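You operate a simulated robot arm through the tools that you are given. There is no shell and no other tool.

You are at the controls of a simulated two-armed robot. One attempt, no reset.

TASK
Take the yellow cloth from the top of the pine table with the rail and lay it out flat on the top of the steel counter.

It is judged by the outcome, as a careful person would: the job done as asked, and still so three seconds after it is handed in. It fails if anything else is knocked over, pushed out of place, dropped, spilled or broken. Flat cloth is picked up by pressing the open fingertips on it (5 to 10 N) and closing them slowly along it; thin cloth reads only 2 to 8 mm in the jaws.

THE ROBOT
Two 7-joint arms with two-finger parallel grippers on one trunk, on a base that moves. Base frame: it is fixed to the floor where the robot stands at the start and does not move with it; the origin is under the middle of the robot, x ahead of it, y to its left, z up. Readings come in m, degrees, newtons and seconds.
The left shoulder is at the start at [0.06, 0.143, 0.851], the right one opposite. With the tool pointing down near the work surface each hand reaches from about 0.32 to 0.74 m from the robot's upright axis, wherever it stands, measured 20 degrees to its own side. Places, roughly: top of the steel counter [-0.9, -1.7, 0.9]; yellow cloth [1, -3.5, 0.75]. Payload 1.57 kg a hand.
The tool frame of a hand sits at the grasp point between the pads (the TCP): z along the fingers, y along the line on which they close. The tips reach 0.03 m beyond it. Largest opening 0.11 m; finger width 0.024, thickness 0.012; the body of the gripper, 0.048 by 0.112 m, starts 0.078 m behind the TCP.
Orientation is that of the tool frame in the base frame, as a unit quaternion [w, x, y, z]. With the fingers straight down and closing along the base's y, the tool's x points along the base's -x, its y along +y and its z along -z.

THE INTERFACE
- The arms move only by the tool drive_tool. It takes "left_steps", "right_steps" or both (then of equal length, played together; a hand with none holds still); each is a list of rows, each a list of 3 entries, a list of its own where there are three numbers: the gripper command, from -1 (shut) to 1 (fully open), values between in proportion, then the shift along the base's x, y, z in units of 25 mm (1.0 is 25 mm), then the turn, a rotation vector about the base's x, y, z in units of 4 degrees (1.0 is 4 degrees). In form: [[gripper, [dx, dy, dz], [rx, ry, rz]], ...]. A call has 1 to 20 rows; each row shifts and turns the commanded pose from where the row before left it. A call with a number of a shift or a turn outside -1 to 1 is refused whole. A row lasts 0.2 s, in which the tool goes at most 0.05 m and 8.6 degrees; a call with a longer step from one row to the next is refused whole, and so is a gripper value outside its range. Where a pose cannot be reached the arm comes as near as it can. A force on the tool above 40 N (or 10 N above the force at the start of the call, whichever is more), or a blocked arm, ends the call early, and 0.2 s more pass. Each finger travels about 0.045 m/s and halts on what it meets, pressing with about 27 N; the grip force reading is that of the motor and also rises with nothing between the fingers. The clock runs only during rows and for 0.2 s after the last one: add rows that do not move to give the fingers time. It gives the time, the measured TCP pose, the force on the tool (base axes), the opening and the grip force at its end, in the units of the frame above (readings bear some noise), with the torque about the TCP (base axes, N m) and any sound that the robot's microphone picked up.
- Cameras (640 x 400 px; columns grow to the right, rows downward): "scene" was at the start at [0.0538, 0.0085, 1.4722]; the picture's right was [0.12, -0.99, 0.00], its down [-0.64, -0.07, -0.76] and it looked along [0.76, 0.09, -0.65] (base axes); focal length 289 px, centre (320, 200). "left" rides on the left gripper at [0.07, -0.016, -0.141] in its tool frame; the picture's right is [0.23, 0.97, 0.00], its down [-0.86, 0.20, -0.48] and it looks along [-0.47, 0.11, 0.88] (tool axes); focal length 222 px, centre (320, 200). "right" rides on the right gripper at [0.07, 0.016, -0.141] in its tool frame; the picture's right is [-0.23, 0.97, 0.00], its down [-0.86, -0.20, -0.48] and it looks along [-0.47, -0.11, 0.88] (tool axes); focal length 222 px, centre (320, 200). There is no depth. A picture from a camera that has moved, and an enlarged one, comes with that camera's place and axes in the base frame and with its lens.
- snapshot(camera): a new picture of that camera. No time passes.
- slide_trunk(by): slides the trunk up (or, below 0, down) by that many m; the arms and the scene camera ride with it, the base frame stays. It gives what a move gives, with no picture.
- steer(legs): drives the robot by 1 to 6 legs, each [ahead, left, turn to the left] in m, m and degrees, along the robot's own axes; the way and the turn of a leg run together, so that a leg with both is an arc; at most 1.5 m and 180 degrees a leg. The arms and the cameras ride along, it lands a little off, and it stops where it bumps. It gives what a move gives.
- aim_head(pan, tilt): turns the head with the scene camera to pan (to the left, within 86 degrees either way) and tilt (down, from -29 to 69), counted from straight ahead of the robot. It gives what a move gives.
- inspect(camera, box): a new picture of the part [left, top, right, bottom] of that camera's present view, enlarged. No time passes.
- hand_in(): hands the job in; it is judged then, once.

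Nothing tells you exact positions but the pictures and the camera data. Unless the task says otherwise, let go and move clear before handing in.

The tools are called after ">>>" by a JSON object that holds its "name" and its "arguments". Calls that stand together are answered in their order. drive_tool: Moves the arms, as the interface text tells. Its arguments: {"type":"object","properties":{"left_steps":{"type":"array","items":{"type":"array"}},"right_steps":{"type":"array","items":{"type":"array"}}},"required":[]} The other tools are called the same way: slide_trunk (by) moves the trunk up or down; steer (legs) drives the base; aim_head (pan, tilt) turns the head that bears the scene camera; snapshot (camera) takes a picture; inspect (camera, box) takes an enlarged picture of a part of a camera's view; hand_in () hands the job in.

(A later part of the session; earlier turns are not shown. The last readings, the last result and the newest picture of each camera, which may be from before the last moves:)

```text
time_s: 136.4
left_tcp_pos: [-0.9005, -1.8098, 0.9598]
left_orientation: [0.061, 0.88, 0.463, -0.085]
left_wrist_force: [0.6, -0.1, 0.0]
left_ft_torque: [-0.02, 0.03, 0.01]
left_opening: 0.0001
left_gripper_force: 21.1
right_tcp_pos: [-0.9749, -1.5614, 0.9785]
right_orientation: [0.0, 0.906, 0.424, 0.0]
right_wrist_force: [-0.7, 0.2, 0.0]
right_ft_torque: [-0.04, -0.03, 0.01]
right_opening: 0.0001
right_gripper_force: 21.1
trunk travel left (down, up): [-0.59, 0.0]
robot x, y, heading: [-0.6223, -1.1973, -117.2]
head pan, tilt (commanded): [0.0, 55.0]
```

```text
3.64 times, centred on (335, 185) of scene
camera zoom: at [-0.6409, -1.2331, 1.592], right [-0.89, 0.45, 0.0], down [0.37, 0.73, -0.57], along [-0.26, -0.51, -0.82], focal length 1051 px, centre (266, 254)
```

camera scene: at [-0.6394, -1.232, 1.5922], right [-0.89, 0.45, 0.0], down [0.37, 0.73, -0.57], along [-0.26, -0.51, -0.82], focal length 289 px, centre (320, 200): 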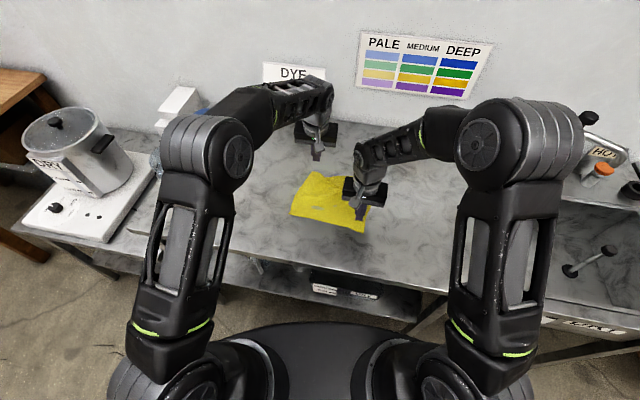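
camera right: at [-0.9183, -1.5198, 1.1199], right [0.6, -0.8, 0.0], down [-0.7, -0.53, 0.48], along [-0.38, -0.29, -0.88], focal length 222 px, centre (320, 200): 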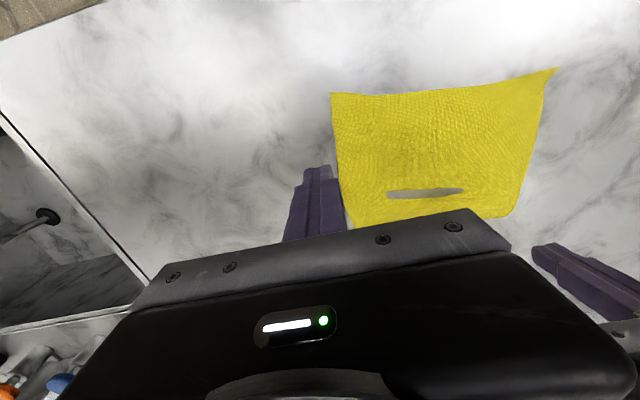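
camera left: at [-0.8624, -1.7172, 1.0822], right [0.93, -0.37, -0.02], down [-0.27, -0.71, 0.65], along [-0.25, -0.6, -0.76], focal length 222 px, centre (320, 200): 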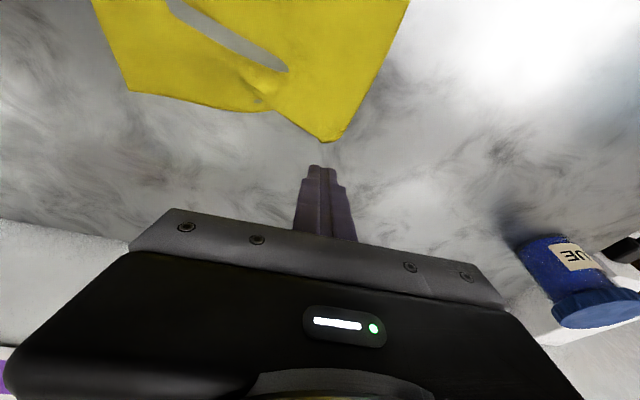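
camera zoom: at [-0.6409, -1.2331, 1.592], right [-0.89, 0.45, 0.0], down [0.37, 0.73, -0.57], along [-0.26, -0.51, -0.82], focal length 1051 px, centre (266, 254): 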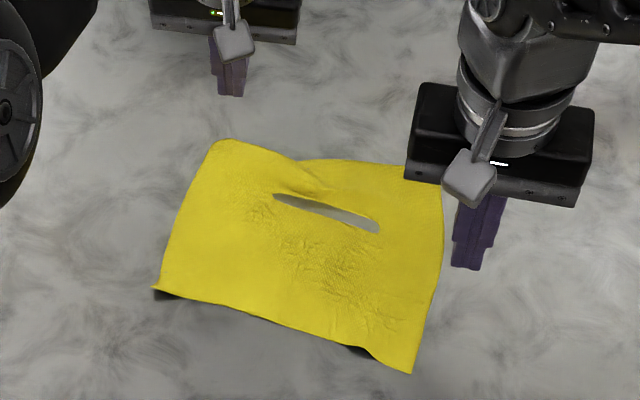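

Much better: the hump is nearly gone. Next I'll stretch the other diagonal — left fingertips on the near-left corner, right fingertips on the far-right corner.

>>> {"name": "drive_tool", "arguments": {"left_steps": [[-1, [0.54, 0.55, 0.1], [0.334, -0.17, 0]], [-1, [0.54, 0.55, 0.1], [0.334, -0.17, 0]], [-1, [0.54, 0.55, 0.1], [0.334, -0.17, 0]], [-1, [0.54, 0.55, 0.1], [0.334, -0.17, 0]], [-1, [0.54, 0.55, 0.1], [0.334, -0.17, 0]], [-1, [0.54, 0.55, 0.1], [0.334, -0.17, 0]], [-1, [0.54, 0.55, 0.1], [0.334, -0.17, 0]], [-1, [0.54, 0.55, 0.1], [0.334, -0.17, 0]], [-1, [0, 0, 0], [0, 0, 0]]], "right_steps": [[-1, [-0.278, -0.703, -0.05], [0, 0, 0]], [-1, [-0.278, -0.703, -0.05], [0, 0, 0]], [-1, [-0.278, -0.703, -0.05], [0, 0, 0]], [-1, [-0.278, -0.703, -0.05], [0, 0, 0]], [-1, [-0.278, -0.703, -0.05], [0, 0, 0]], [-1, [-0.278, -0.703, -0.05], [0, 0, 0]], [-1, [-0.278, -0.703, -0.05], [0, 0, 0]], [-1, [-0.278, -0.703, -0.05], [0, 0, 0]], [-1, [0, 0, 0], [0, 0, 0]]]}}

>>> {"name": "snapshot", "arguments": {"camera": "left"}}

>>> {"name": "snapshot", "arguments": {"camera": "right"}}

>>> {"name": "inspect", "arguments": {"camera": "scene", "box": [250, 130, 410, 240]}}

```text
time_s: 138.4
left_tcp_pos: [-0.7918, -1.7006, 0.9808]
left_orientation: [0.0, 0.885, 0.465, -0.001]
left_wrist_force: [-0.5, -0.2, 0.1]
left_ft_torque: [0.01, -0.03, -0.01]
left_opening: 0.0
left_gripper_force: 21.2
right_tcp_pos: [-1.0308, -1.7031, 0.9693]
right_orientation: [0.0, 0.906, 0.423, 0.0]
right_wrist_force: [0.2, 0.4, 0.1]
right_ft_torque: [-0.01, -0.03, 0.0]
right_opening: 0.0
right_gripper_force: 21.0
trunk travel left (down, up): [-0.59, 0.0]
robot x, y, heading: [-0.6187, -1.1926, -117.1]
head pan, tilt (commanded): [0.0, 55.0]
```

```text
taken
camera left: at [-0.7669, -1.6324, 1.1215], right [0.93, -0.36, 0.0], down [-0.32, -0.82, 0.48], along [-0.17, -0.45, -0.88], focal length 222 px, centre (320, 200)
```

left: 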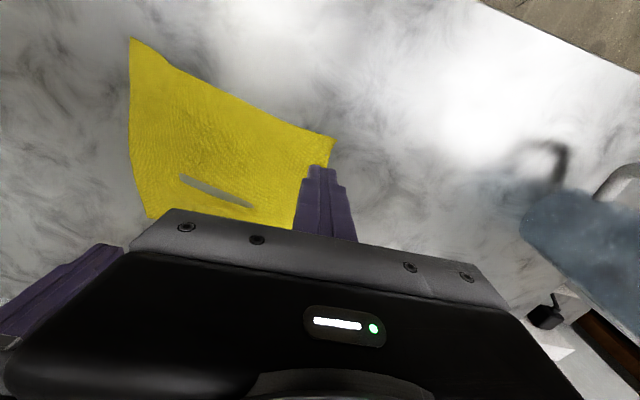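

```text
taken
camera right: at [-0.9746, -1.6605, 1.1099], right [0.6, -0.8, 0.0], down [-0.7, -0.53, 0.48], along [-0.38, -0.29, -0.88], focal length 222 px, centre (320, 200)
```

right: 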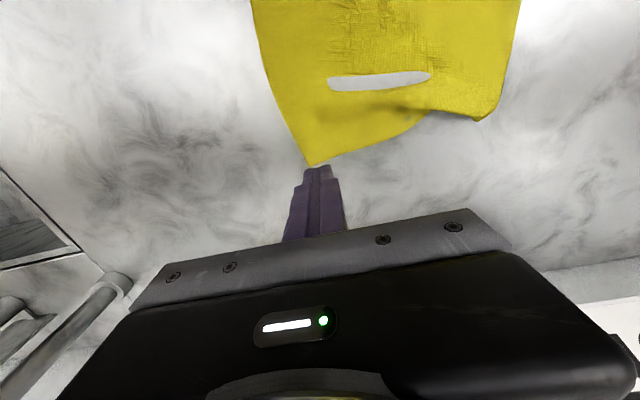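

```text
3.64 times, centred on (330, 185) of scene
camera zoom: at [-0.6405, -1.2332, 1.592], right [-0.89, 0.45, 0.0], down [0.37, 0.73, -0.57], along [-0.26, -0.51, -0.82], focal length 1051 px, centre (284, 254)
```

zoom: 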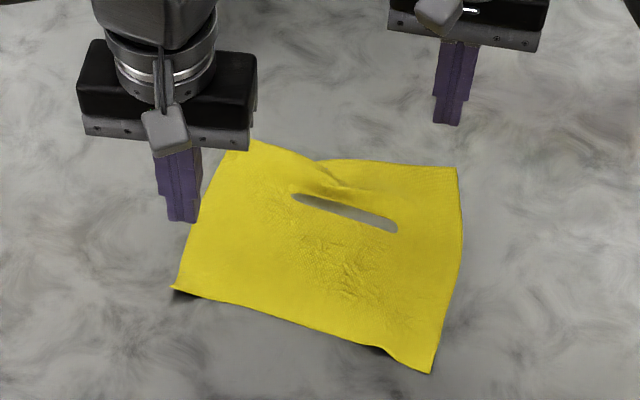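

>>> {"name": "drive_tool", "arguments": {"left_steps": [[-1, [0, 0, -0.85], [0, 0, 0]], [-1, [0, 0, -0.85], [0, 0, 0]], [-1, [0, 0, -0.85], [0, 0, 0]], [-1, [0, 0, -0.85], [0, 0, 0]], [-1, [0, 0, 0], [0, 0, 0]]], "right_steps": [[-1, [0, 0, -0.74], [0, 0, 0]], [-1, [0, 0, -0.74], [0, 0, 0]], [-1, [0, 0, -0.74], [0, 0, 0]], [-1, [0, 0, -0.74], [0, 0, 0]], [-1, [0, 0, 0], [0, 0, 0]]]}}

>>> {"name": "drive_tool", "arguments": {"left_steps": [[-1, [0, 0, -0.18], [0, 0, 0]]], "right_steps": [[-1, [0, 0, -0.18], [0, 0, 0]]]}}

```text
time_s: 139.6
left_tcp_pos: [-0.7928, -1.6995, 0.8958]
left_orientation: [0.0, 0.885, 0.465, 0.0]
left_wrist_force: [-0.1, -0.4, -0.6]
left_ft_torque: [-0.03, 0.0, 0.0]
left_opening: 0.0
left_gripper_force: 21.5
right_tcp_pos: [-1.0303, -1.7041, 0.8943]
right_orientation: [0.0, 0.906, 0.423, 0.0]
right_wrist_force: [-0.3, 0.5, 0.1]
right_ft_torque: [0.04, -0.01, -0.02]
right_opening: 0.0
right_gripper_force: 21.3
trunk travel left (down, up): [-0.59, 0.0]
robot x, y, heading: [-0.6242, -1.1929, -116.9]
head pan, tilt (commanded): [0.0, 55.0]
```

```text
time_s: 140.0
left_tcp_pos: [-0.7925, -1.699, 0.893]
left_orientation: [0.0, 0.885, 0.465, 0.0]
left_wrist_force: [-0.2, 0.3, 1.3]
left_ft_torque: [0.01, -0.01, 0.02]
left_opening: 0.0
left_gripper_force: 21.2
right_tcp_pos: [-1.0311, -1.7039, 0.8911]
right_orientation: [0.002, 0.906, 0.424, -0.002]
right_wrist_force: [-0.2, -0.2, 11.0]
right_ft_torque: [0.06, -0.04, 0.01]
right_opening: 0.0003
right_gripper_force: 21.5
trunk travel left (down, up): [-0.59, 0.0]
robot x, y, heading: [-0.6202, -1.196, -117.2]
head pan, tilt (commanded): [0.0, 55.0]
```

>>> {"name": "drive_tool", "arguments": {"left_steps": [[-1, [0, 0, -0.09], [0, 0, 0]], [-1, [0.2, 0.0, 0], [0, 0, 0]], [-1, [0.2, 0.0, 0], [0, 0, 0]], [-1, [0.2, 0.0, 0], [0, 0, 0]], [-1, [0, 0, 0], [0, 0, 0]]], "right_steps": [[-1, [0, 0, 0.02], [0, 0, 0]], [-1, [-0.2, 0, 0], [0, 0, 0]], [-1, [-0.2, 0, 0], [0, 0, 0]], [-1, [-0.2, 0, 0], [0, 0, 0]], [-1, [0, 0, 0], [0, 0, 0]]]}}

>>> {"name": "snapshot", "arguments": {"camera": "right"}}

>>> {"name": "snapshot", "arguments": {"camera": "left"}}

>>> {"name": "inspect", "arguments": {"camera": "scene", "box": [250, 130, 410, 240]}}

```text
time_s: 141.2
left_tcp_pos: [-0.7777, -1.6992, 0.8915]
left_orientation: [0.001, 0.885, 0.466, -0.002]
left_wrist_force: [-4.9, -1.0, 33.1]
left_ft_torque: [0.07, 0.09, 0.0]
left_opening: 0.0
left_gripper_force: 21.7
right_tcp_pos: [-1.0455, -1.7004, 0.8917]
right_orientation: [0.001, 0.906, 0.423, -0.001]
right_wrist_force: [0.9, 0.0, 4.9]
right_ft_torque: [0.02, -0.04, -0.01]
right_opening: 0.0
right_gripper_force: 21.2
trunk travel left (down, up): [-0.59, 0.0]
robot x, y, heading: [-0.6178, -1.1907, -117.0]
head pan, tilt (commanded): [0.0, 55.0]
```

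```text
taken
camera right: at [-0.9893, -1.6585, 1.0329], right [0.6, -0.8, 0.0], down [-0.7, -0.53, 0.48], along [-0.38, -0.29, -0.88], focal length 222 px, centre (320, 200)
```

right: 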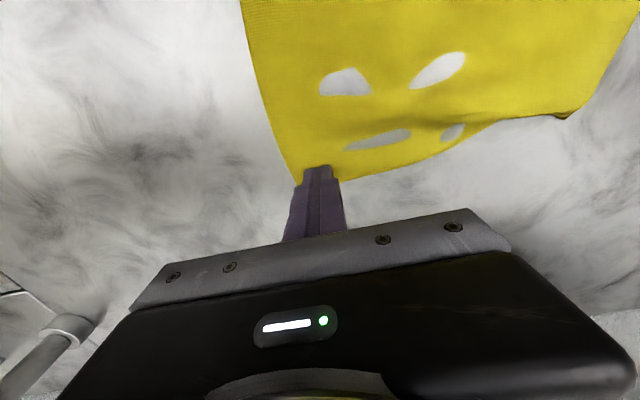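

```text
taken
camera left: at [-0.7516, -1.6313, 1.0311], right [0.93, -0.36, 0.0], down [-0.32, -0.81, 0.48], along [-0.18, -0.45, -0.88], focal length 222 px, centre (320, 200)
```

left: 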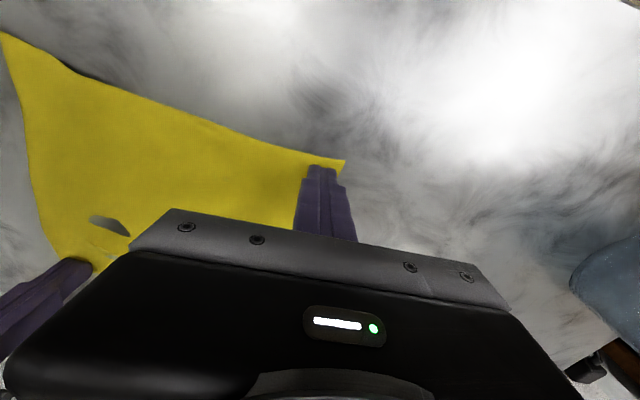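

```text
3.64 times, centred on (330, 185) of scene
camera zoom: at [-0.6399, -1.2304, 1.5924], right [-0.89, 0.45, 0.0], down [0.37, 0.73, -0.58], along [-0.26, -0.51, -0.82], focal length 1051 px, centre (284, 254)
```

zoom: 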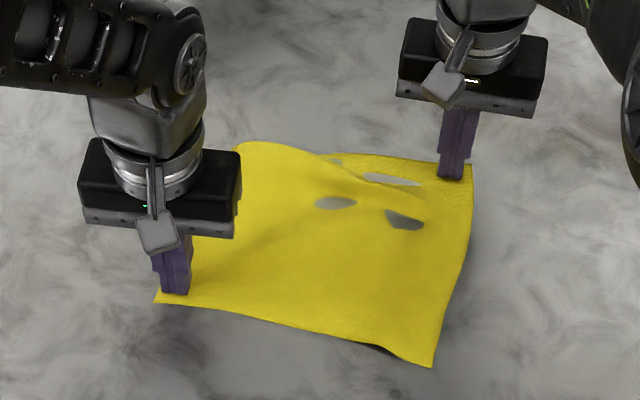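

>>> {"name": "drive_tool", "arguments": {"left_steps": [[-1, [0, 0, 0.12], [0, 0, 0]], [-1, [0, 0, 0.3], [0, 0, 0]], [-1, [0, 0, 0.9], [0, 0, 0]], [-1, [0, 0, 0.9], [0, 0, 0]], [-1, [0, 0, 0.9], [0, 0, 0]], [-1, [0.5, -0.25, 0.5], [0, 0, 0]], [-1, [0.5, -0.25, 0.5], [0, 0, 0]], [-1, [0.5, -0.25, 0], [0, 0, 0]]], "right_steps": [[-1, [0, 0, 0.05], [0, 0, 0]], [-1, [0, 0, 0.3], [0, 0, 0]], [-1, [0, 0, 0.9], [0, 0, 0]], [-1, [0, 0, 0.9], [0, 0, 0]], [-1, [0, 0, 0.9], [0, 0, 0]], [0, [0, 0, 0.5], [0, 0, 0]], [-1, [0, 0, 0.5], [0, 0, 0]], [-1, [0, 0, 0], [0, 0, 0]]]}}

>>> {"name": "snapshot", "arguments": {"camera": "right"}}

>>> {"name": "inspect", "arguments": {"camera": "scene", "box": [250, 130, 410, 240]}}

```text
time_s: 143.0
left_tcp_pos: [-0.7389, -1.7168, 0.9918]
left_orientation: [-0.001, 0.885, 0.466, 0.001]
left_wrist_force: [-0.1, 0.0, 0.5]
left_ft_torque: [-0.01, -0.02, 0.02]
left_opening: 0.0003
left_gripper_force: 21.6
right_tcp_pos: [-1.0467, -1.7035, 0.9921]
right_orientation: [0.001, 0.906, 0.423, 0.0]
right_wrist_force: [0.2, 0.3, -0.5]
right_ft_torque: [-0.01, 0.01, 0.05]
right_opening: 0.0
right_gripper_force: 21.0
trunk travel left (down, up): [-0.59, 0.0]
robot x, y, heading: [-0.6177, -1.1939, -117.1]
head pan, tilt (commanded): [0.0, 55.0]
```

```text
taken
camera right: at [-0.9897, -1.662, 1.1332], right [0.6, -0.8, 0.0], down [-0.7, -0.53, 0.48], along [-0.38, -0.29, -0.88], focal length 222 px, centre (320, 200)
```

right: 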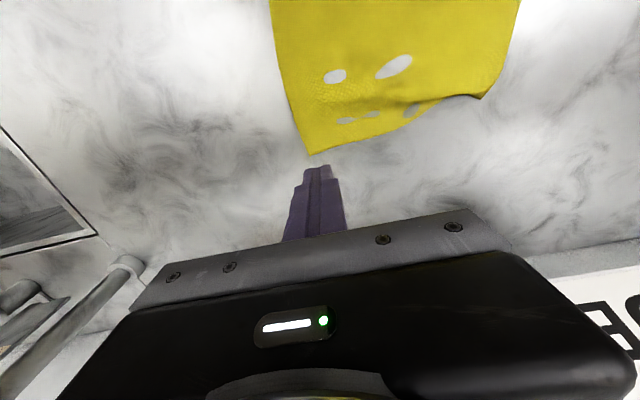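

```text
3.64 times, centred on (330, 185) of scene
camera zoom: at [-0.6403, -1.2339, 1.592], right [-0.89, 0.45, 0.0], down [0.37, 0.73, -0.57], along [-0.26, -0.51, -0.82], focal length 1051 px, centre (284, 254)
```

zoom: 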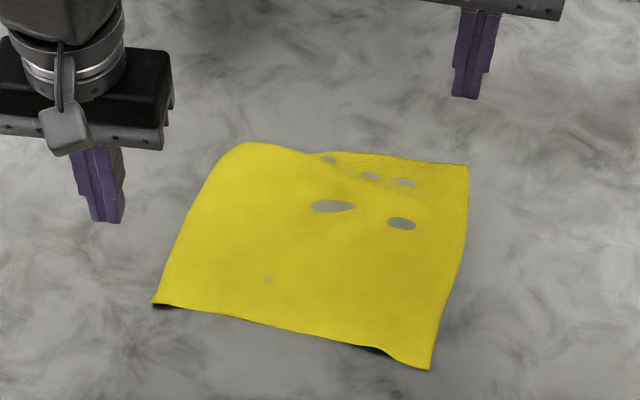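

Nearly flat now (sides 0.231, 0.214 m at near and right). The far-left corner is still short by about 3 cm, so one more pull there with the right hand anchoring near-right.

>>> {"name": "drive_tool", "arguments": {"left_steps": [[-1, [-0.76, -0.378, -0.11], [-0.334, 0.17, 0]], [-1, [-0.76, -0.378, -0.11], [-0.334, 0.17, 0]], [-1, [-0.76, -0.378, -0.11], [-0.334, 0.17, 0]], [-1, [-0.76, -0.378, -0.11], [-0.334, 0.17, 0]], [-1, [-0.76, -0.378, -0.11], [-0.334, 0.17, 0]], [-1, [-0.76, -0.378, -0.11], [-0.334, 0.17, 0]], [-1, [-0.76, -0.378, -0.11], [-0.334, 0.17, 0]], [-1, [-0.76, -0.378, -0.11], [-0.334, 0.17, 0]], [-1, [0, 0, 0], [0, 0, 0]]], "right_steps": [[-1, [0.508, 0.628, -0.05], [0, 0, 0]], [-1, [0.508, 0.628, -0.05], [0, 0, 0]], [-1, [0.508, 0.628, -0.05], [0, 0, 0]], [-1, [0.508, 0.628, -0.05], [0, 0, 0]], [-1, [0.508, 0.628, -0.05], [0, 0, 0]], [-1, [0.508, 0.628, -0.05], [0, 0, 0]], [-1, [0.508, 0.628, -0.05], [0, 0, 0]], [-1, [0.508, 0.628, -0.05], [0, 0, 0]], [-1, [0, 0, 0], [0, 0, 0]]]}}

>>> {"name": "snapshot", "arguments": {"camera": "left"}}

>>> {"name": "snapshot", "arguments": {"camera": "right"}}

```text
time_s: 145.0
left_tcp_pos: [-0.8911, -1.7937, 0.9694]
left_orientation: [0.061, 0.88, 0.463, -0.085]
left_wrist_force: [-0.1, -0.6, -0.1]
left_ft_torque: [0.02, 0.0, 0.01]
left_opening: 0.0002
left_gripper_force: 21.9
right_tcp_pos: [-0.9446, -1.5768, 0.9801]
right_orientation: [0.0, 0.906, 0.423, -0.001]
right_wrist_force: [0.5, -0.9, 0.5]
right_ft_torque: [-0.01, 0.03, -0.02]
right_opening: 0.0
right_gripper_force: 21.3
trunk travel left (down, up): [-0.59, 0.0]
robot x, y, heading: [-0.6186, -1.1948, -116.5]
head pan, tilt (commanded): [0.0, 55.0]
```

```text
taken
camera left: at [-0.8534, -1.7015, 1.0927], right [0.93, -0.37, -0.02], down [-0.27, -0.71, 0.65], along [-0.25, -0.6, -0.76], focal length 222 px, centre (320, 200)
```

left: 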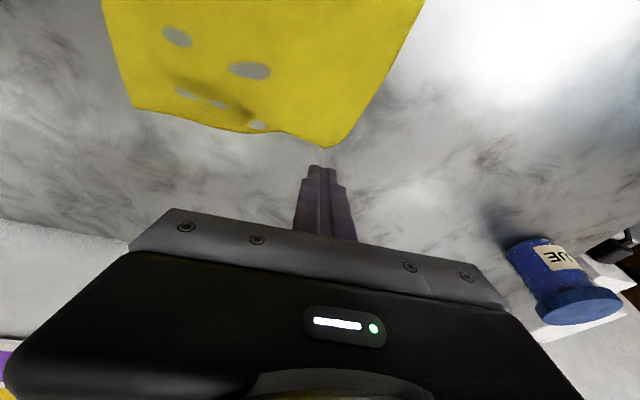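

```text
taken
camera right: at [-0.8881, -1.5348, 1.1217], right [0.6, -0.8, 0.0], down [-0.7, -0.53, 0.48], along [-0.38, -0.29, -0.88], focal length 222 px, centre (320, 200)
```

right: 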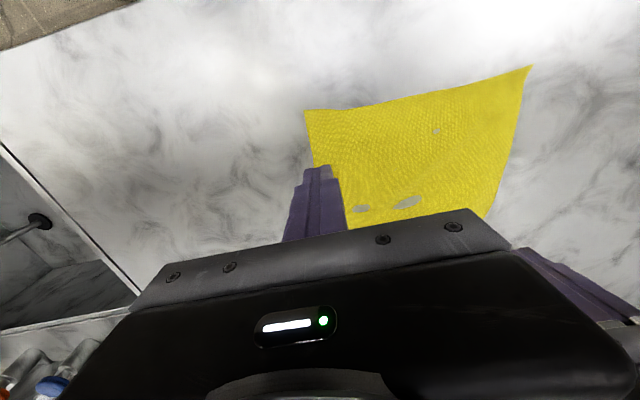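

>>> {"name": "drive_tool", "arguments": {"left_steps": [[-1, [0, 0.16, -0.8], [0, 0, 0]], [-1, [0, 0, -0.8], [0, 0, 0]], [-1, [0, 0, -0.8], [0, 0, 0]], [-1, [0, 0, -0.5], [0, 0, 0]], [-1, [0, 0, 0], [0, 0, 0]]], "right_steps": [[-1, [0, 0, -0.85], [0, 0, 0]], [-1, [0, 0, -0.85], [0, 0, 0]], [-1, [0, 0, -0.85], [0, 0, 0]], [-1, [0, 0, -0.85], [0, 0, 0]], [-1, [0, 0, 0], [0, 0, 0]]]}}

>>> {"name": "drive_tool", "arguments": {"left_steps": [[-1, [0, 0, -0.13], [0, 0, 0]]], "right_steps": [[-1, [0, 0, -0.17], [0, 0, 0]]]}}

```text
time_s: 146.2
left_tcp_pos: [-0.8903, -1.7906, 0.898]
left_orientation: [0.061, 0.88, 0.463, -0.085]
left_wrist_force: [0.1, -0.3, -0.3]
left_ft_torque: [-0.04, 0.0, -0.03]
left_opening: 0.0
left_gripper_force: 21.0
right_tcp_pos: [-0.9442, -1.5764, 0.895]
right_orientation: [0.001, 0.906, 0.423, -0.001]
right_wrist_force: [0.0, 0.2, 0.1]
right_ft_torque: [-0.04, 0.0, 0.03]
right_opening: 0.0
right_gripper_force: 21.3
trunk travel left (down, up): [-0.59, 0.0]
robot x, y, heading: [-0.6238, -1.1949, -116.8]
head pan, tilt (commanded): [0.0, 55.0]
```

```text
time_s: 146.6
left_tcp_pos: [-0.8918, -1.7897, 0.8937]
left_orientation: [0.061, 0.88, 0.463, -0.086]
left_wrist_force: [0.3, -0.2, 0.5]
left_ft_torque: [-0.03, 0.0, 0.03]
left_opening: 0.0
left_gripper_force: 20.7
right_tcp_pos: [-0.9455, -1.5769, 0.8923]
right_orientation: [0.0, 0.906, 0.423, -0.001]
right_wrist_force: [0.2, -1.3, -0.3]
right_ft_torque: [-0.03, 0.0, -0.01]
right_opening: 0.0001
right_gripper_force: 21.9
trunk travel left (down, up): [-0.59, 0.0]
robot x, y, heading: [-0.624, -1.1956, -117.1]
head pan, tilt (commanded): [0.0, 55.0]
```

>>> {"name": "drive_tool", "arguments": {"left_steps": [[-1, [0, 0, -0.08], [0, 0, 0]]], "right_steps": [[-1, [0, 0, -0.08], [0, 0, 0]]]}}

```text
time_s: 147.0
left_tcp_pos: [-0.8916, -1.7892, 0.8935]
left_orientation: [0.062, 0.88, 0.463, -0.086]
left_wrist_force: [0.0, -0.6, 7.8]
left_ft_torque: [0.03, -0.02, -0.02]
left_opening: 0.0
left_gripper_force: 21.2
right_tcp_pos: [-0.9438, -1.5764, 0.8906]
right_orientation: [0.001, 0.906, 0.424, -0.001]
right_wrist_force: [-0.9, 0.9, 8.1]
right_ft_torque: [0.05, -0.03, 0.02]
right_opening: 0.0
right_gripper_force: 21.6
trunk travel left (down, up): [-0.59, 0.0]
robot x, y, heading: [-0.6233, -1.1917, -117.2]
head pan, tilt (commanded): [0.0, 55.0]
```

>>> {"name": "drive_tool", "arguments": {"left_steps": [[-1, [0, -0.2, 0], [0, 0, 0]], [-1, [0, -0.2, 0], [0, 0, 0]], [-1, [0, -0.2, 0.01], [0, 0, 0]], [-1, [0, -0.2, 0.01], [0, 0, 0]], [-1, [0, 0, 0], [0, 0, 0]]]}}

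>>> {"name": "snapshot", "arguments": {"camera": "left"}}

>>> {"name": "inspect", "arguments": {"camera": "scene", "box": [250, 130, 410, 240]}}

```text
time_s: 148.2
left_tcp_pos: [-0.8921, -1.8091, 0.8945]
left_orientation: [0.061, 0.88, 0.463, -0.086]
left_wrist_force: [-0.2, 1.8, 8.4]
left_ft_torque: [0.15, -0.04, 0.03]
left_opening: 0.0
left_gripper_force: 21.7
right_tcp_pos: [-0.9444, -1.5761, 0.8905]
right_orientation: [0.001, 0.906, 0.424, -0.001]
right_wrist_force: [-2.0, -1.4, 16.3]
right_ft_torque: [-0.01, 0.0, -0.01]
right_opening: 0.0
right_gripper_force: 21.1
trunk travel left (down, up): [-0.59, 0.0]
robot x, y, heading: [-0.6198, -1.1974, -116.9]
head pan, tilt (commanded): [0.0, 55.0]
```

```text
taken
camera left: at [-0.853, -1.716, 1.0157], right [0.93, -0.37, -0.02], down [-0.27, -0.71, 0.65], along [-0.25, -0.6, -0.76], focal length 222 px, centre (320, 200)
```

left: 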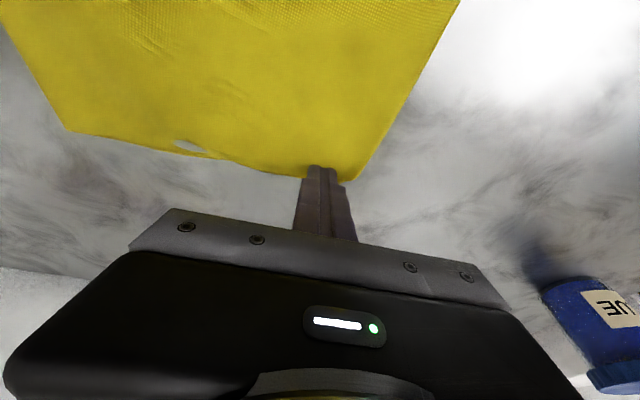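

```text
3.64 times, centred on (330, 185) of scene
camera zoom: at [-0.6396, -1.2314, 1.5922], right [-0.89, 0.45, 0.0], down [0.37, 0.73, -0.57], along [-0.26, -0.51, -0.82], focal length 1051 px, centre (284, 254)
```

zoom: 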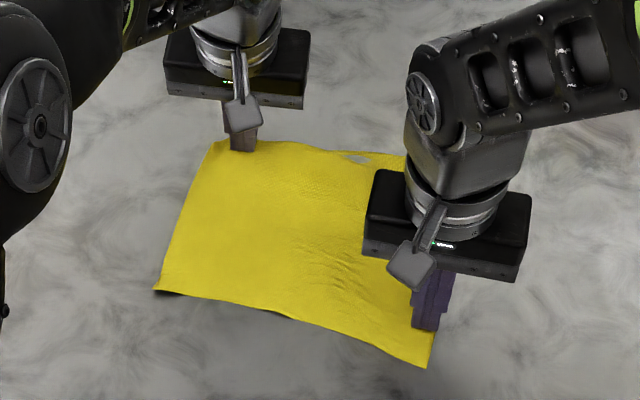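

>>> {"name": "drive_tool", "arguments": {"left_steps": [[-1, [0, 0.12, 0], [0, 0, 0]], [-1, [0, 0, 0.15], [0, 0, 0]], [-1, [0, 0, 0.4], [0, 0, 0]], [-1, [0, 0, 0.9], [0, 0, 0]], [-1, [0, 0, 0.9], [0, 0, 0]], [-1, [0.4, -0.1, 0.9], [0, 0, 0]], [-1, [0.8, -0.2, 0.5], [0, 0, 0]], [-1, [0.8, -0.2, 0], [0, 0, 0]], [-1, [0.8, -0.2, 0], [0, 0, 0]]], "right_steps": [[-1, [0, 0, 0], [0, 0, 0]], [-1, [0, 0, 0.15], [0, 0, 0]], [-1, [0, 0, 0.4], [0, 0, 0]], [-1, [0, 0, 0.9], [0, 0, 0]], [-1, [0, 0, 0.9], [0, 0, 0]], [-1, [-0.4, 0.2, 0.9], [0, 0, 0]], [-1, [-0.8, 0.4, 0.5], [0, 0, 0]], [-1, [-0.8, 0.4, 0], [0, 0, 0]], [-1, [-0.8, 0.4, 0], [0, 0, 0]]]}}

>>> {"name": "snapshot", "arguments": {"camera": "right"}}

>>> {"name": "snapshot", "arguments": {"camera": "left"}}

>>> {"name": "inspect", "arguments": {"camera": "scene", "box": [250, 130, 410, 240]}}

```text
time_s: 150.2
left_tcp_pos: [-0.822, -1.8233, 0.9868]
left_orientation: [0.06, 0.881, 0.462, -0.085]
left_wrist_force: [0.1, 0.4, 0.4]
left_ft_torque: [0.01, 0.01, -0.01]
left_opening: 0.0
left_gripper_force: 21.9
right_tcp_pos: [-1.0153, -1.5435, 0.9838]
right_orientation: [0.0, 0.906, 0.423, -0.002]
right_wrist_force: [0.3, -0.6, 0.2]
right_ft_torque: [0.02, -0.02, 0.0]
right_opening: 0.0003
right_gripper_force: 20.8
trunk travel left (down, up): [-0.59, 0.0]
robot x, y, heading: [-0.6238, -1.1969, -116.9]
head pan, tilt (commanded): [0.0, 55.0]
```

```text
taken
camera right: at [-0.9583, -1.5018, 1.1263], right [0.6, -0.8, 0.0], down [-0.7, -0.53, 0.48], along [-0.38, -0.29, -0.88], focal length 222 px, centre (320, 200)
```

right: 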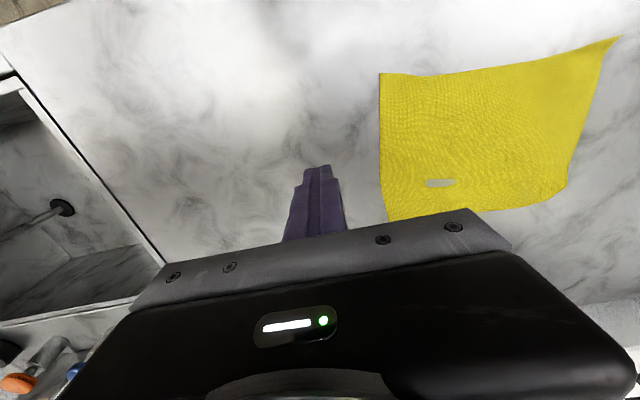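

```text
taken
camera left: at [-0.7835, -1.7316, 1.1091], right [0.93, -0.37, -0.02], down [-0.27, -0.71, 0.65], along [-0.25, -0.6, -0.76], focal length 222 px, centre (320, 200)
```

left: 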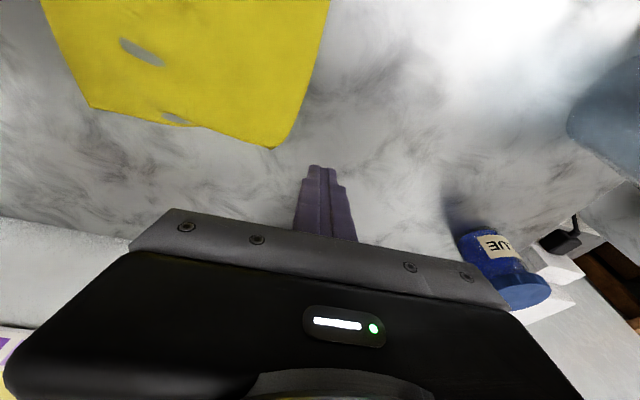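

```text
3.64 times, centred on (330, 185) of scene
camera zoom: at [-0.6403, -1.2332, 1.592], right [-0.89, 0.45, 0.0], down [0.37, 0.73, -0.57], along [-0.26, -0.51, -0.82], focal length 1051 px, centre (284, 254)
```

zoom: 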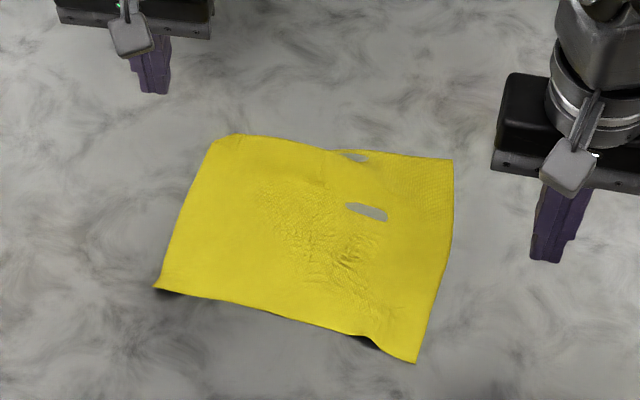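

>>> {"name": "inspect", "arguments": {"camera": "left", "box": [30, 0, 350, 200]}}

>>> {"name": "inspect", "arguments": {"camera": "right", "box": [360, 20, 640, 220]}}

>>> {"name": "inspect", "arguments": {"camera": "scene", "box": [285, 140, 385, 200]}}

```text
2.00 times, centred on (190, 100) of left
camera zoom: at [-0.7835, -1.7316, 1.1091], right [0.93, -0.37, -0.02], down [-0.27, -0.71, 0.65], along [-0.25, -0.6, -0.76], focal length 444 px, centre (580, 400)
```

zoom: 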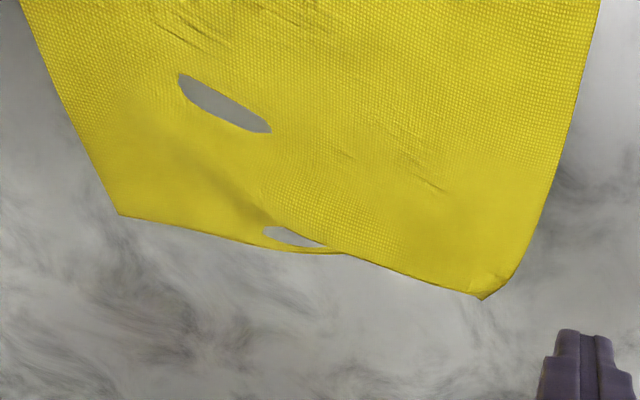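

```text
2.00 times, centred on (500, 120) of right
camera zoom: at [-0.9583, -1.5018, 1.1263], right [0.6, -0.8, 0.0], down [-0.7, -0.53, 0.48], along [-0.38, -0.29, -0.88], focal length 444 px, centre (-40, 360)
```

zoom: 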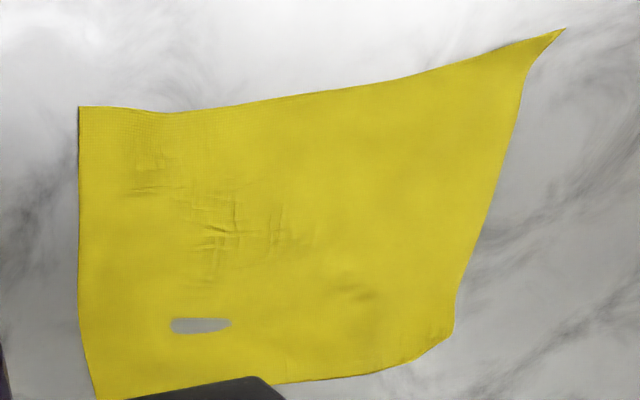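

```text
6.40 times, centred on (335, 170) of scene
camera zoom: at [-0.6403, -1.2332, 1.592], right [-0.89, 0.45, 0.0], down [0.37, 0.73, -0.57], along [-0.26, -0.51, -0.82], focal length 1849 px, centre (224, 392)
```

zoom: 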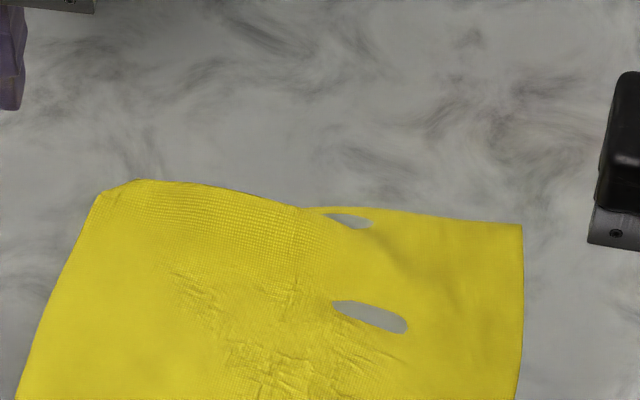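

The far edge is straight now; the left edge is still compressed a little. I'll anchor near the far-left corner with the right hand and draw the near-left corner outward with the left hand.

>>> {"name": "drive_tool", "arguments": {"left_steps": [[-1, [0.336, 0.982, -0.24], [0, 0, 0]], [-1, [0.336, 0.982, -0.24], [0, 0, 0]], [-1, [0.336, 0.982, -0.24], [0, 0, 0]], [-1, [0.336, 0.982, -0.24], [0, 0, 0]], [-1, [0.336, 0.982, -0.24], [0, 0, 0]], [-1, [0, 0, 0], [0, 0, 0]]]}}

>>> {"name": "drive_tool", "arguments": {"right_steps": [[-1, [0.461, -0.926, -0.2], [0, 0, 0]], [-1, [0.461, -0.926, -0.2], [0, 0, 0]], [-1, [0.461, -0.926, -0.2], [0, 0, 0]], [-1, [0.461, -0.926, -0.2], [0, 0, 0]], [-1, [0.461, -0.926, -0.2], [0, 0, 0]], [-1, [0.461, -0.926, -0.2], [0, 0, 0]], [-1, [0.461, -0.926, -0.2], [0, 0, 0]], [-1, [0, 0, 0], [0, 0, 0]]]}}

>>> {"name": "snapshot", "arguments": {"camera": "scene"}}

>>> {"name": "snapshot", "arguments": {"camera": "left"}}

>>> {"name": "snapshot", "arguments": {"camera": "right"}}

```text
time_s: 151.6
left_tcp_pos: [-0.7802, -1.7011, 0.957]
left_orientation: [0.061, 0.88, 0.463, -0.086]
left_wrist_force: [0.2, 0.3, -1.1]
left_ft_torque: [0.01, 0.01, 0.0]
left_opening: 0.0002
left_gripper_force: 21.3
right_tcp_pos: [-1.014, -1.5443, 0.9839]
right_orientation: [0.001, 0.906, 0.423, 0.001]
right_wrist_force: [0.4, 0.1, 0.3]
right_ft_torque: [0.0, -0.04, -0.02]
right_opening: 0.0
right_gripper_force: 21.4
trunk travel left (down, up): [-0.59, 0.0]
robot x, y, heading: [-0.6184, -1.1958, -116.6]
head pan, tilt (commanded): [0.0, 55.0]
```

```text
time_s: 153.4
left_tcp_pos: [-0.7806, -1.7016, 0.957]
left_orientation: [0.061, 0.88, 0.463, -0.085]
left_wrist_force: [0.1, 0.3, 0.3]
left_ft_torque: [-0.02, 0.04, 0.0]
left_opening: 0.0
left_gripper_force: 20.9
right_tcp_pos: [-0.9332, -1.703, 0.9481]
right_orientation: [0.0, 0.906, 0.423, -0.002]
right_wrist_force: [-0.1, -0.3, 0.0]
right_ft_torque: [-0.05, -0.02, -0.01]
right_opening: 0.0
right_gripper_force: 21.2
trunk travel left (down, up): [-0.59, 0.0]
robot x, y, heading: [-0.6214, -1.1953, -117.2]
head pan, tilt (commanded): [0.0, 55.0]
```

```text
taken
camera scene: at [-0.6406, -1.233, 1.592], right [-0.89, 0.45, 0.0], down [0.37, 0.73, -0.57], along [-0.26, -0.51, -0.82], focal length 289 px, centre (320, 200)
```

scene: 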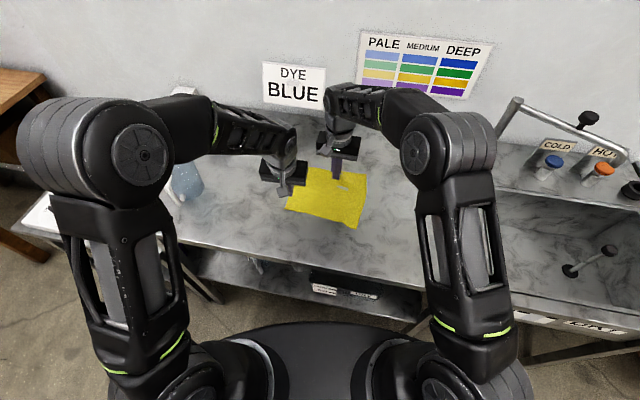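

```text
taken
camera left: at [-0.7419, -1.6092, 1.0793], right [0.93, -0.37, -0.02], down [-0.27, -0.71, 0.65], along [-0.25, -0.6, -0.76], focal length 222 px, centre (320, 200)
```

left: 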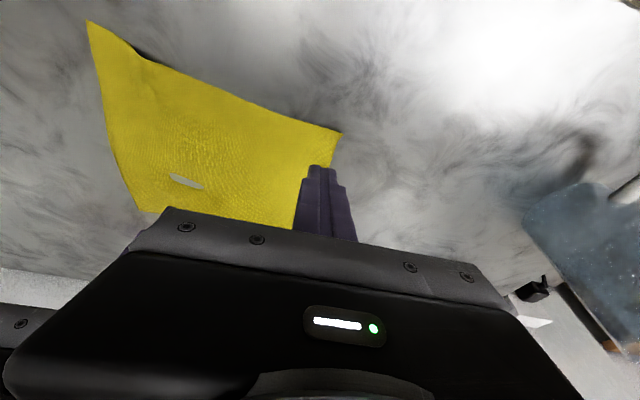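

```text
taken
camera right: at [-0.8771, -1.6619, 1.0903], right [0.6, -0.8, 0.0], down [-0.7, -0.53, 0.48], along [-0.38, -0.29, -0.88], focal length 222 px, centre (320, 200)
```

right: 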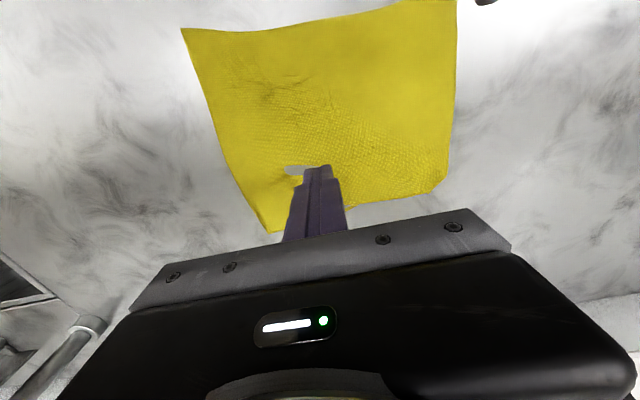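

>>> {"name": "drive_tool", "arguments": {"right_steps": [[-1, [0.461, -0.926, -0.2], [0, 0, 0]], [-1, [0.461, -0.926, -0.2], [0, 0, 0]], [-1, [0.461, -0.926, -0.2], [0, 0, 0]], [-1, [0, 0, 0], [0, 0, 0]]]}}

>>> {"name": "snapshot", "arguments": {"camera": "right"}}

>>> {"name": "snapshot", "arguments": {"camera": "scene"}}

```text
time_s: 154.4
left_tcp_pos: [-0.7811, -1.7022, 0.9565]
left_orientation: [0.062, 0.88, 0.463, -0.085]
left_wrist_force: [-0.8, 1.0, 0.6]
left_ft_torque: [-0.03, -0.04, 0.0]
left_opening: 0.0002
left_gripper_force: 21.2
right_tcp_pos: [-0.8978, -1.7748, 0.9351]
right_orientation: [0.0, 0.906, 0.423, -0.001]
right_wrist_force: [0.0, -0.1, -0.5]
right_ft_torque: [0.03, -0.01, 0.03]
right_opening: 0.0
right_gripper_force: 21.6
trunk travel left (down, up): [-0.59, 0.0]
robot x, y, heading: [-0.6187, -1.1962, -117.1]
head pan, tilt (commanded): [0.0, 55.0]
```

```text
taken
camera right: at [-0.8409, -1.7331, 1.0768], right [0.6, -0.8, 0.0], down [-0.7, -0.53, 0.48], along [-0.38, -0.29, -0.88], focal length 222 px, centre (320, 200)
```

right: 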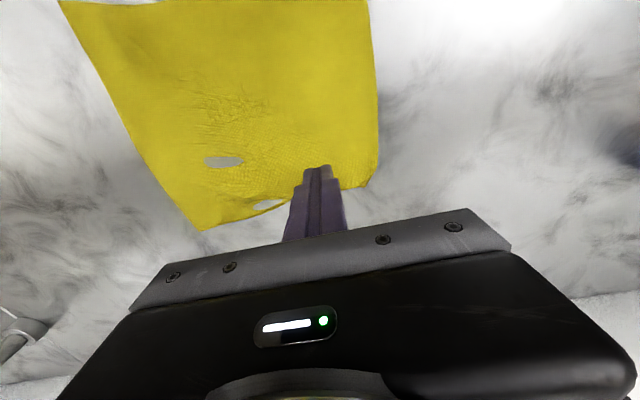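

```text
taken
camera scene: at [-0.6406, -1.2329, 1.592], right [-0.89, 0.45, 0.0], down [0.37, 0.73, -0.57], along [-0.26, -0.51, -0.82], focal length 289 px, centre (320, 200)
```

scene: 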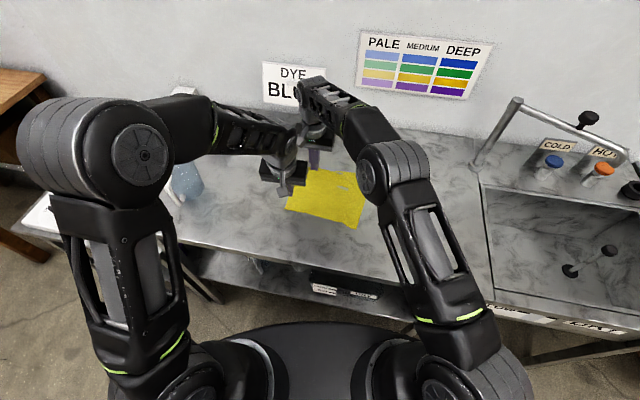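

>>> {"name": "drive_tool", "arguments": {"left_steps": [[-1, [0, 0, -0.8], [0, 0, 0]], [-1, [0, 0, -0.8], [0, 0, 0]], [-1, [0, 0, -0.75], [0, 0, 0]], [-1, [0, 0, 0], [0, 0, 0]]], "right_steps": [[-1, [0, 0, -0.6], [0, 0, 0]], [-1, [0, 0, -0.6], [0, 0, 0]], [-1, [0, 0, -0.45], [0, 0, 0]], [-1, [0, 0, 0], [0, 0, 0]]]}}

>>> {"name": "drive_tool", "arguments": {"left_steps": [[-1, [0, 0, -0.15], [0, 0, 0]]], "right_steps": [[-1, [0, 0, -0.14], [0, 0, 0]]]}}

```text
time_s: 155.4
left_tcp_pos: [-0.7805, -1.701, 0.8963]
left_orientation: [0.061, 0.88, 0.463, -0.085]
left_wrist_force: [0.7, 0.7, -1.0]
left_ft_torque: [0.0, 0.0, -0.03]
left_opening: 0.0
left_gripper_force: 21.6
right_tcp_pos: [-0.8987, -1.7741, 0.8952]
right_orientation: [0.0, 0.906, 0.423, -0.001]
right_wrist_force: [0.0, -0.4, -0.1]
right_ft_torque: [0.0, -0.01, -0.03]
right_opening: 0.0
right_gripper_force: 20.9
trunk travel left (down, up): [-0.59, 0.0]
robot x, y, heading: [-0.6193, -1.1927, -117.1]
head pan, tilt (commanded): [0.0, 55.0]
```

```text
time_s: 155.8
left_tcp_pos: [-0.7794, -1.7007, 0.8939]
left_orientation: [0.062, 0.88, 0.463, -0.084]
left_wrist_force: [0.7, -0.7, -0.4]
left_ft_torque: [0.01, 0.01, 0.01]
left_opening: 0.0002
left_gripper_force: 21.6
right_tcp_pos: [-0.8981, -1.7752, 0.8917]
right_orientation: [0.002, 0.906, 0.424, -0.002]
right_wrist_force: [-0.4, 0.4, 4.9]
right_ft_torque: [-0.02, 0.04, 0.01]
right_opening: 0.0
right_gripper_force: 20.8
trunk travel left (down, up): [-0.59, 0.0]
robot x, y, heading: [-0.6183, -1.1964, -117.0]
head pan, tilt (commanded): [0.0, 55.0]
```

>>> {"name": "drive_tool", "arguments": {"left_steps": [[-1, [0, 0, -0.07], [0, 0, 0]], [-1, [0.158, 0.122, 0], [0, 0, 0]], [-1, [0.158, 0.122, 0], [0, 0, 0]], [-1, [0.158, 0.122, 0], [0, 0, 0]], [-1, [0.158, 0.122, 0], [0, 0, 0]], [-1, [0, 0, 0], [0, 0, 0]]], "right_steps": [[-1, [0, 0, -0.03], [0, 0, 0]], [-1, [0, 0, 0], [0, 0, 0]], [-1, [0, 0, 0], [0, 0, 0]], [-1, [0, 0, 0], [0, 0, 0]], [-1, [0, 0, 0], [0, 0, 0]], [-1, [0, 0, 0], [0, 0, 0]]]}}

>>> {"name": "snapshot", "arguments": {"camera": "left"}}

>>> {"name": "inspect", "arguments": {"camera": "scene", "box": [250, 130, 410, 240]}}

```text
time_s: 157.2
left_tcp_pos: [-0.7651, -1.6888, 0.8932]
left_orientation: [0.062, 0.88, 0.462, -0.087]
left_wrist_force: [-3.2, -1.7, 8.9]
left_ft_torque: [0.0, 0.11, 0.03]
left_opening: 0.0
left_gripper_force: 21.0
right_tcp_pos: [-0.8979, -1.7736, 0.8907]
right_orientation: [0.001, 0.906, 0.423, -0.002]
right_wrist_force: [1.0, -1.4, 18.9]
right_ft_torque: [-0.09, 0.09, 0.11]
right_opening: 0.0
right_gripper_force: 21.1
trunk travel left (down, up): [-0.59, 0.0]
robot x, y, heading: [-0.6198, -1.1939, -117.0]
head pan, tilt (commanded): [0.0, 55.0]
```

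```text
taken
camera left: at [-0.7256, -1.5962, 1.0151], right [0.93, -0.37, -0.02], down [-0.27, -0.71, 0.65], along [-0.25, -0.6, -0.76], focal length 222 px, centre (320, 200)
```

left: 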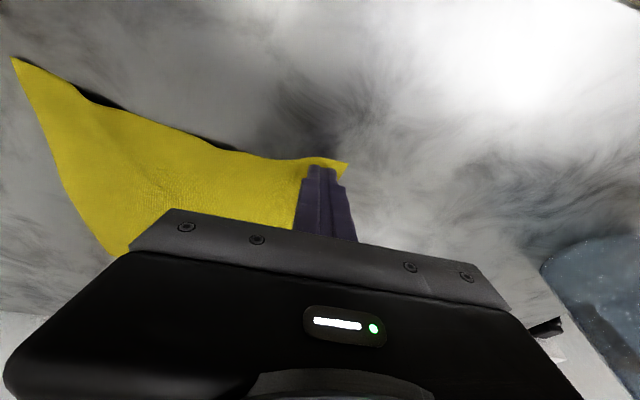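

```text
3.64 times, centred on (330, 185) of scene
camera zoom: at [-0.6397, -1.2313, 1.5923], right [-0.89, 0.45, 0.0], down [0.37, 0.73, -0.57], along [-0.26, -0.51, -0.82], focal length 1051 px, centre (284, 254)
```

zoom: 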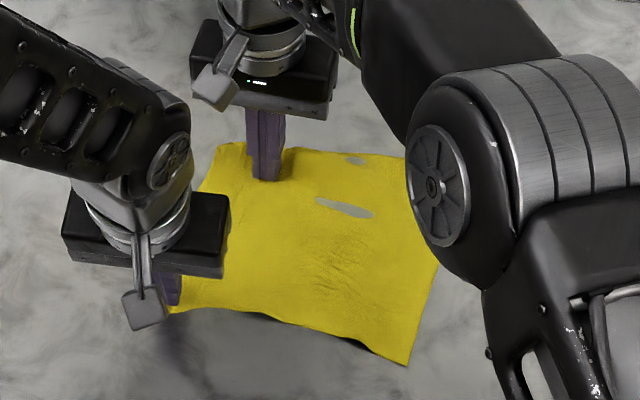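

>>> {"name": "drive_tool", "arguments": {"left_steps": [[-1, [0, 0, 0.15], [0, 0, 0]], [-1, [0, 0, 0.4], [0, 0, 0]], [-1, [0, 0, 0.9], [0, 0, 0]], [-1, [0, 0, 0.9], [0, 0, 0]], [-1, [0.6, 0.2, 0.9], [0, 0, 0]], [-1, [0.8, 0.2, 0.5], [0, 0, 0]], [-1, [0.8, 0.2, 0], [0, 0, 0]], [-1, [0.8, 0.2, 0], [0, 0, 0]]], "right_steps": [[-1, [0, 0, 0.1], [0, 0, 0]], [-1, [0, 0, 0.4], [0, 0, 0]], [-1, [0, 0, 0.9], [0, 0, 0]], [-1, [0, 0, 0.5], [0, 0, 0]], [-1, [-0.8, 0.4, 0], [0, 0, 0]], [-1, [-0.8, 0.4, 0], [0, 0, 0]], [-1, [-0.8, 0.4, 0], [0, 0, 0]], [-1, [-0.8, 0.4, 0], [0, 0, 0]]]}}

>>> {"name": "drive_tool", "arguments": {"right_steps": [[-1, [-0.8, 0.4, 0], [0, 0, 0]], [-1, [-0.8, 0.4, 0], [0, 0, 0]], [-1, [-0.8, 0.4, 0], [0, 0, 0]], [-1, [0, 0, 0], [0, 0, 0]]]}}

>>> {"name": "snapshot", "arguments": {"camera": "right"}}

>>> {"name": "inspect", "arguments": {"camera": "scene", "box": [250, 130, 410, 240]}}

```text
time_s: 159.0
left_tcp_pos: [-0.6906, -1.6688, 0.9845]
left_orientation: [0.061, 0.88, 0.463, -0.085]
left_wrist_force: [-1.1, -1.0, -0.1]
left_ft_torque: [0.03, 0.0, -0.06]
left_opening: 0.0001
left_gripper_force: 21.4
right_tcp_pos: [-0.9792, -1.735, 0.936]
right_orientation: [-0.001, 0.906, 0.424, 0.0]
right_wrist_force: [-0.2, 0.1, -0.1]
right_ft_torque: [0.0, -0.03, -0.04]
right_opening: 0.0001
right_gripper_force: 21.5
trunk travel left (down, up): [-0.59, 0.0]
robot x, y, heading: [-0.617, -1.1956, -117.1]
head pan, tilt (commanded): [0.0, 55.0]
```

```text
time_s: 160.0
left_tcp_pos: [-0.6905, -1.6698, 0.9849]
left_orientation: [0.06, 0.881, 0.462, -0.085]
left_wrist_force: [0.5, -0.9, 0.0]
left_ft_torque: [0.0, 0.0, 0.0]
left_opening: 0.0
left_gripper_force: 21.2
right_tcp_pos: [-1.0378, -1.7053, 0.936]
right_orientation: [0.0, 0.906, 0.423, -0.001]
right_wrist_force: [0.6, 0.2, 0.1]
right_ft_torque: [0.01, -0.01, -0.02]
right_opening: 0.0
right_gripper_force: 20.9
trunk travel left (down, up): [-0.59, 0.0]
robot x, y, heading: [-0.619, -1.193, -117.0]
head pan, tilt (commanded): [0.0, 55.0]
```

```text
taken
camera right: at [-0.9819, -1.6635, 1.0785], right [0.6, -0.8, 0.0], down [-0.7, -0.53, 0.48], along [-0.38, -0.29, -0.88], focal length 222 px, centre (320, 200)
```

right: 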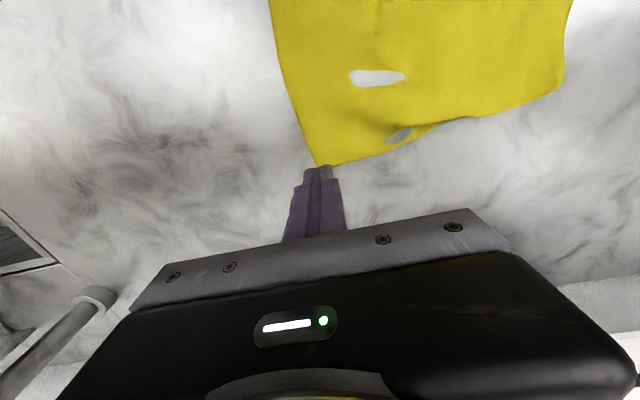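

```text
3.64 times, centred on (330, 185) of scene
camera zoom: at [-0.6401, -1.2336, 1.592], right [-0.89, 0.45, 0.0], down [0.37, 0.73, -0.57], along [-0.26, -0.51, -0.82], focal length 1051 px, centre (284, 254)
```

zoom: 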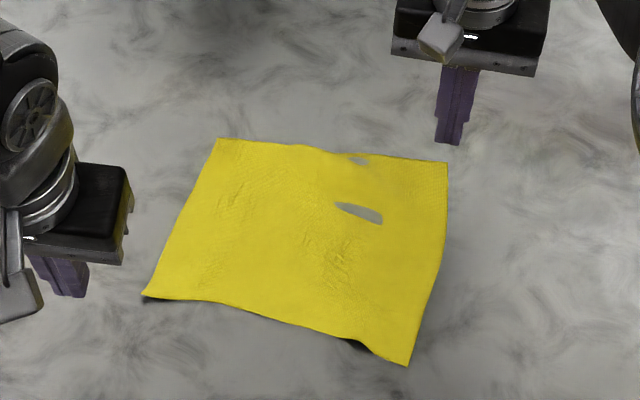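

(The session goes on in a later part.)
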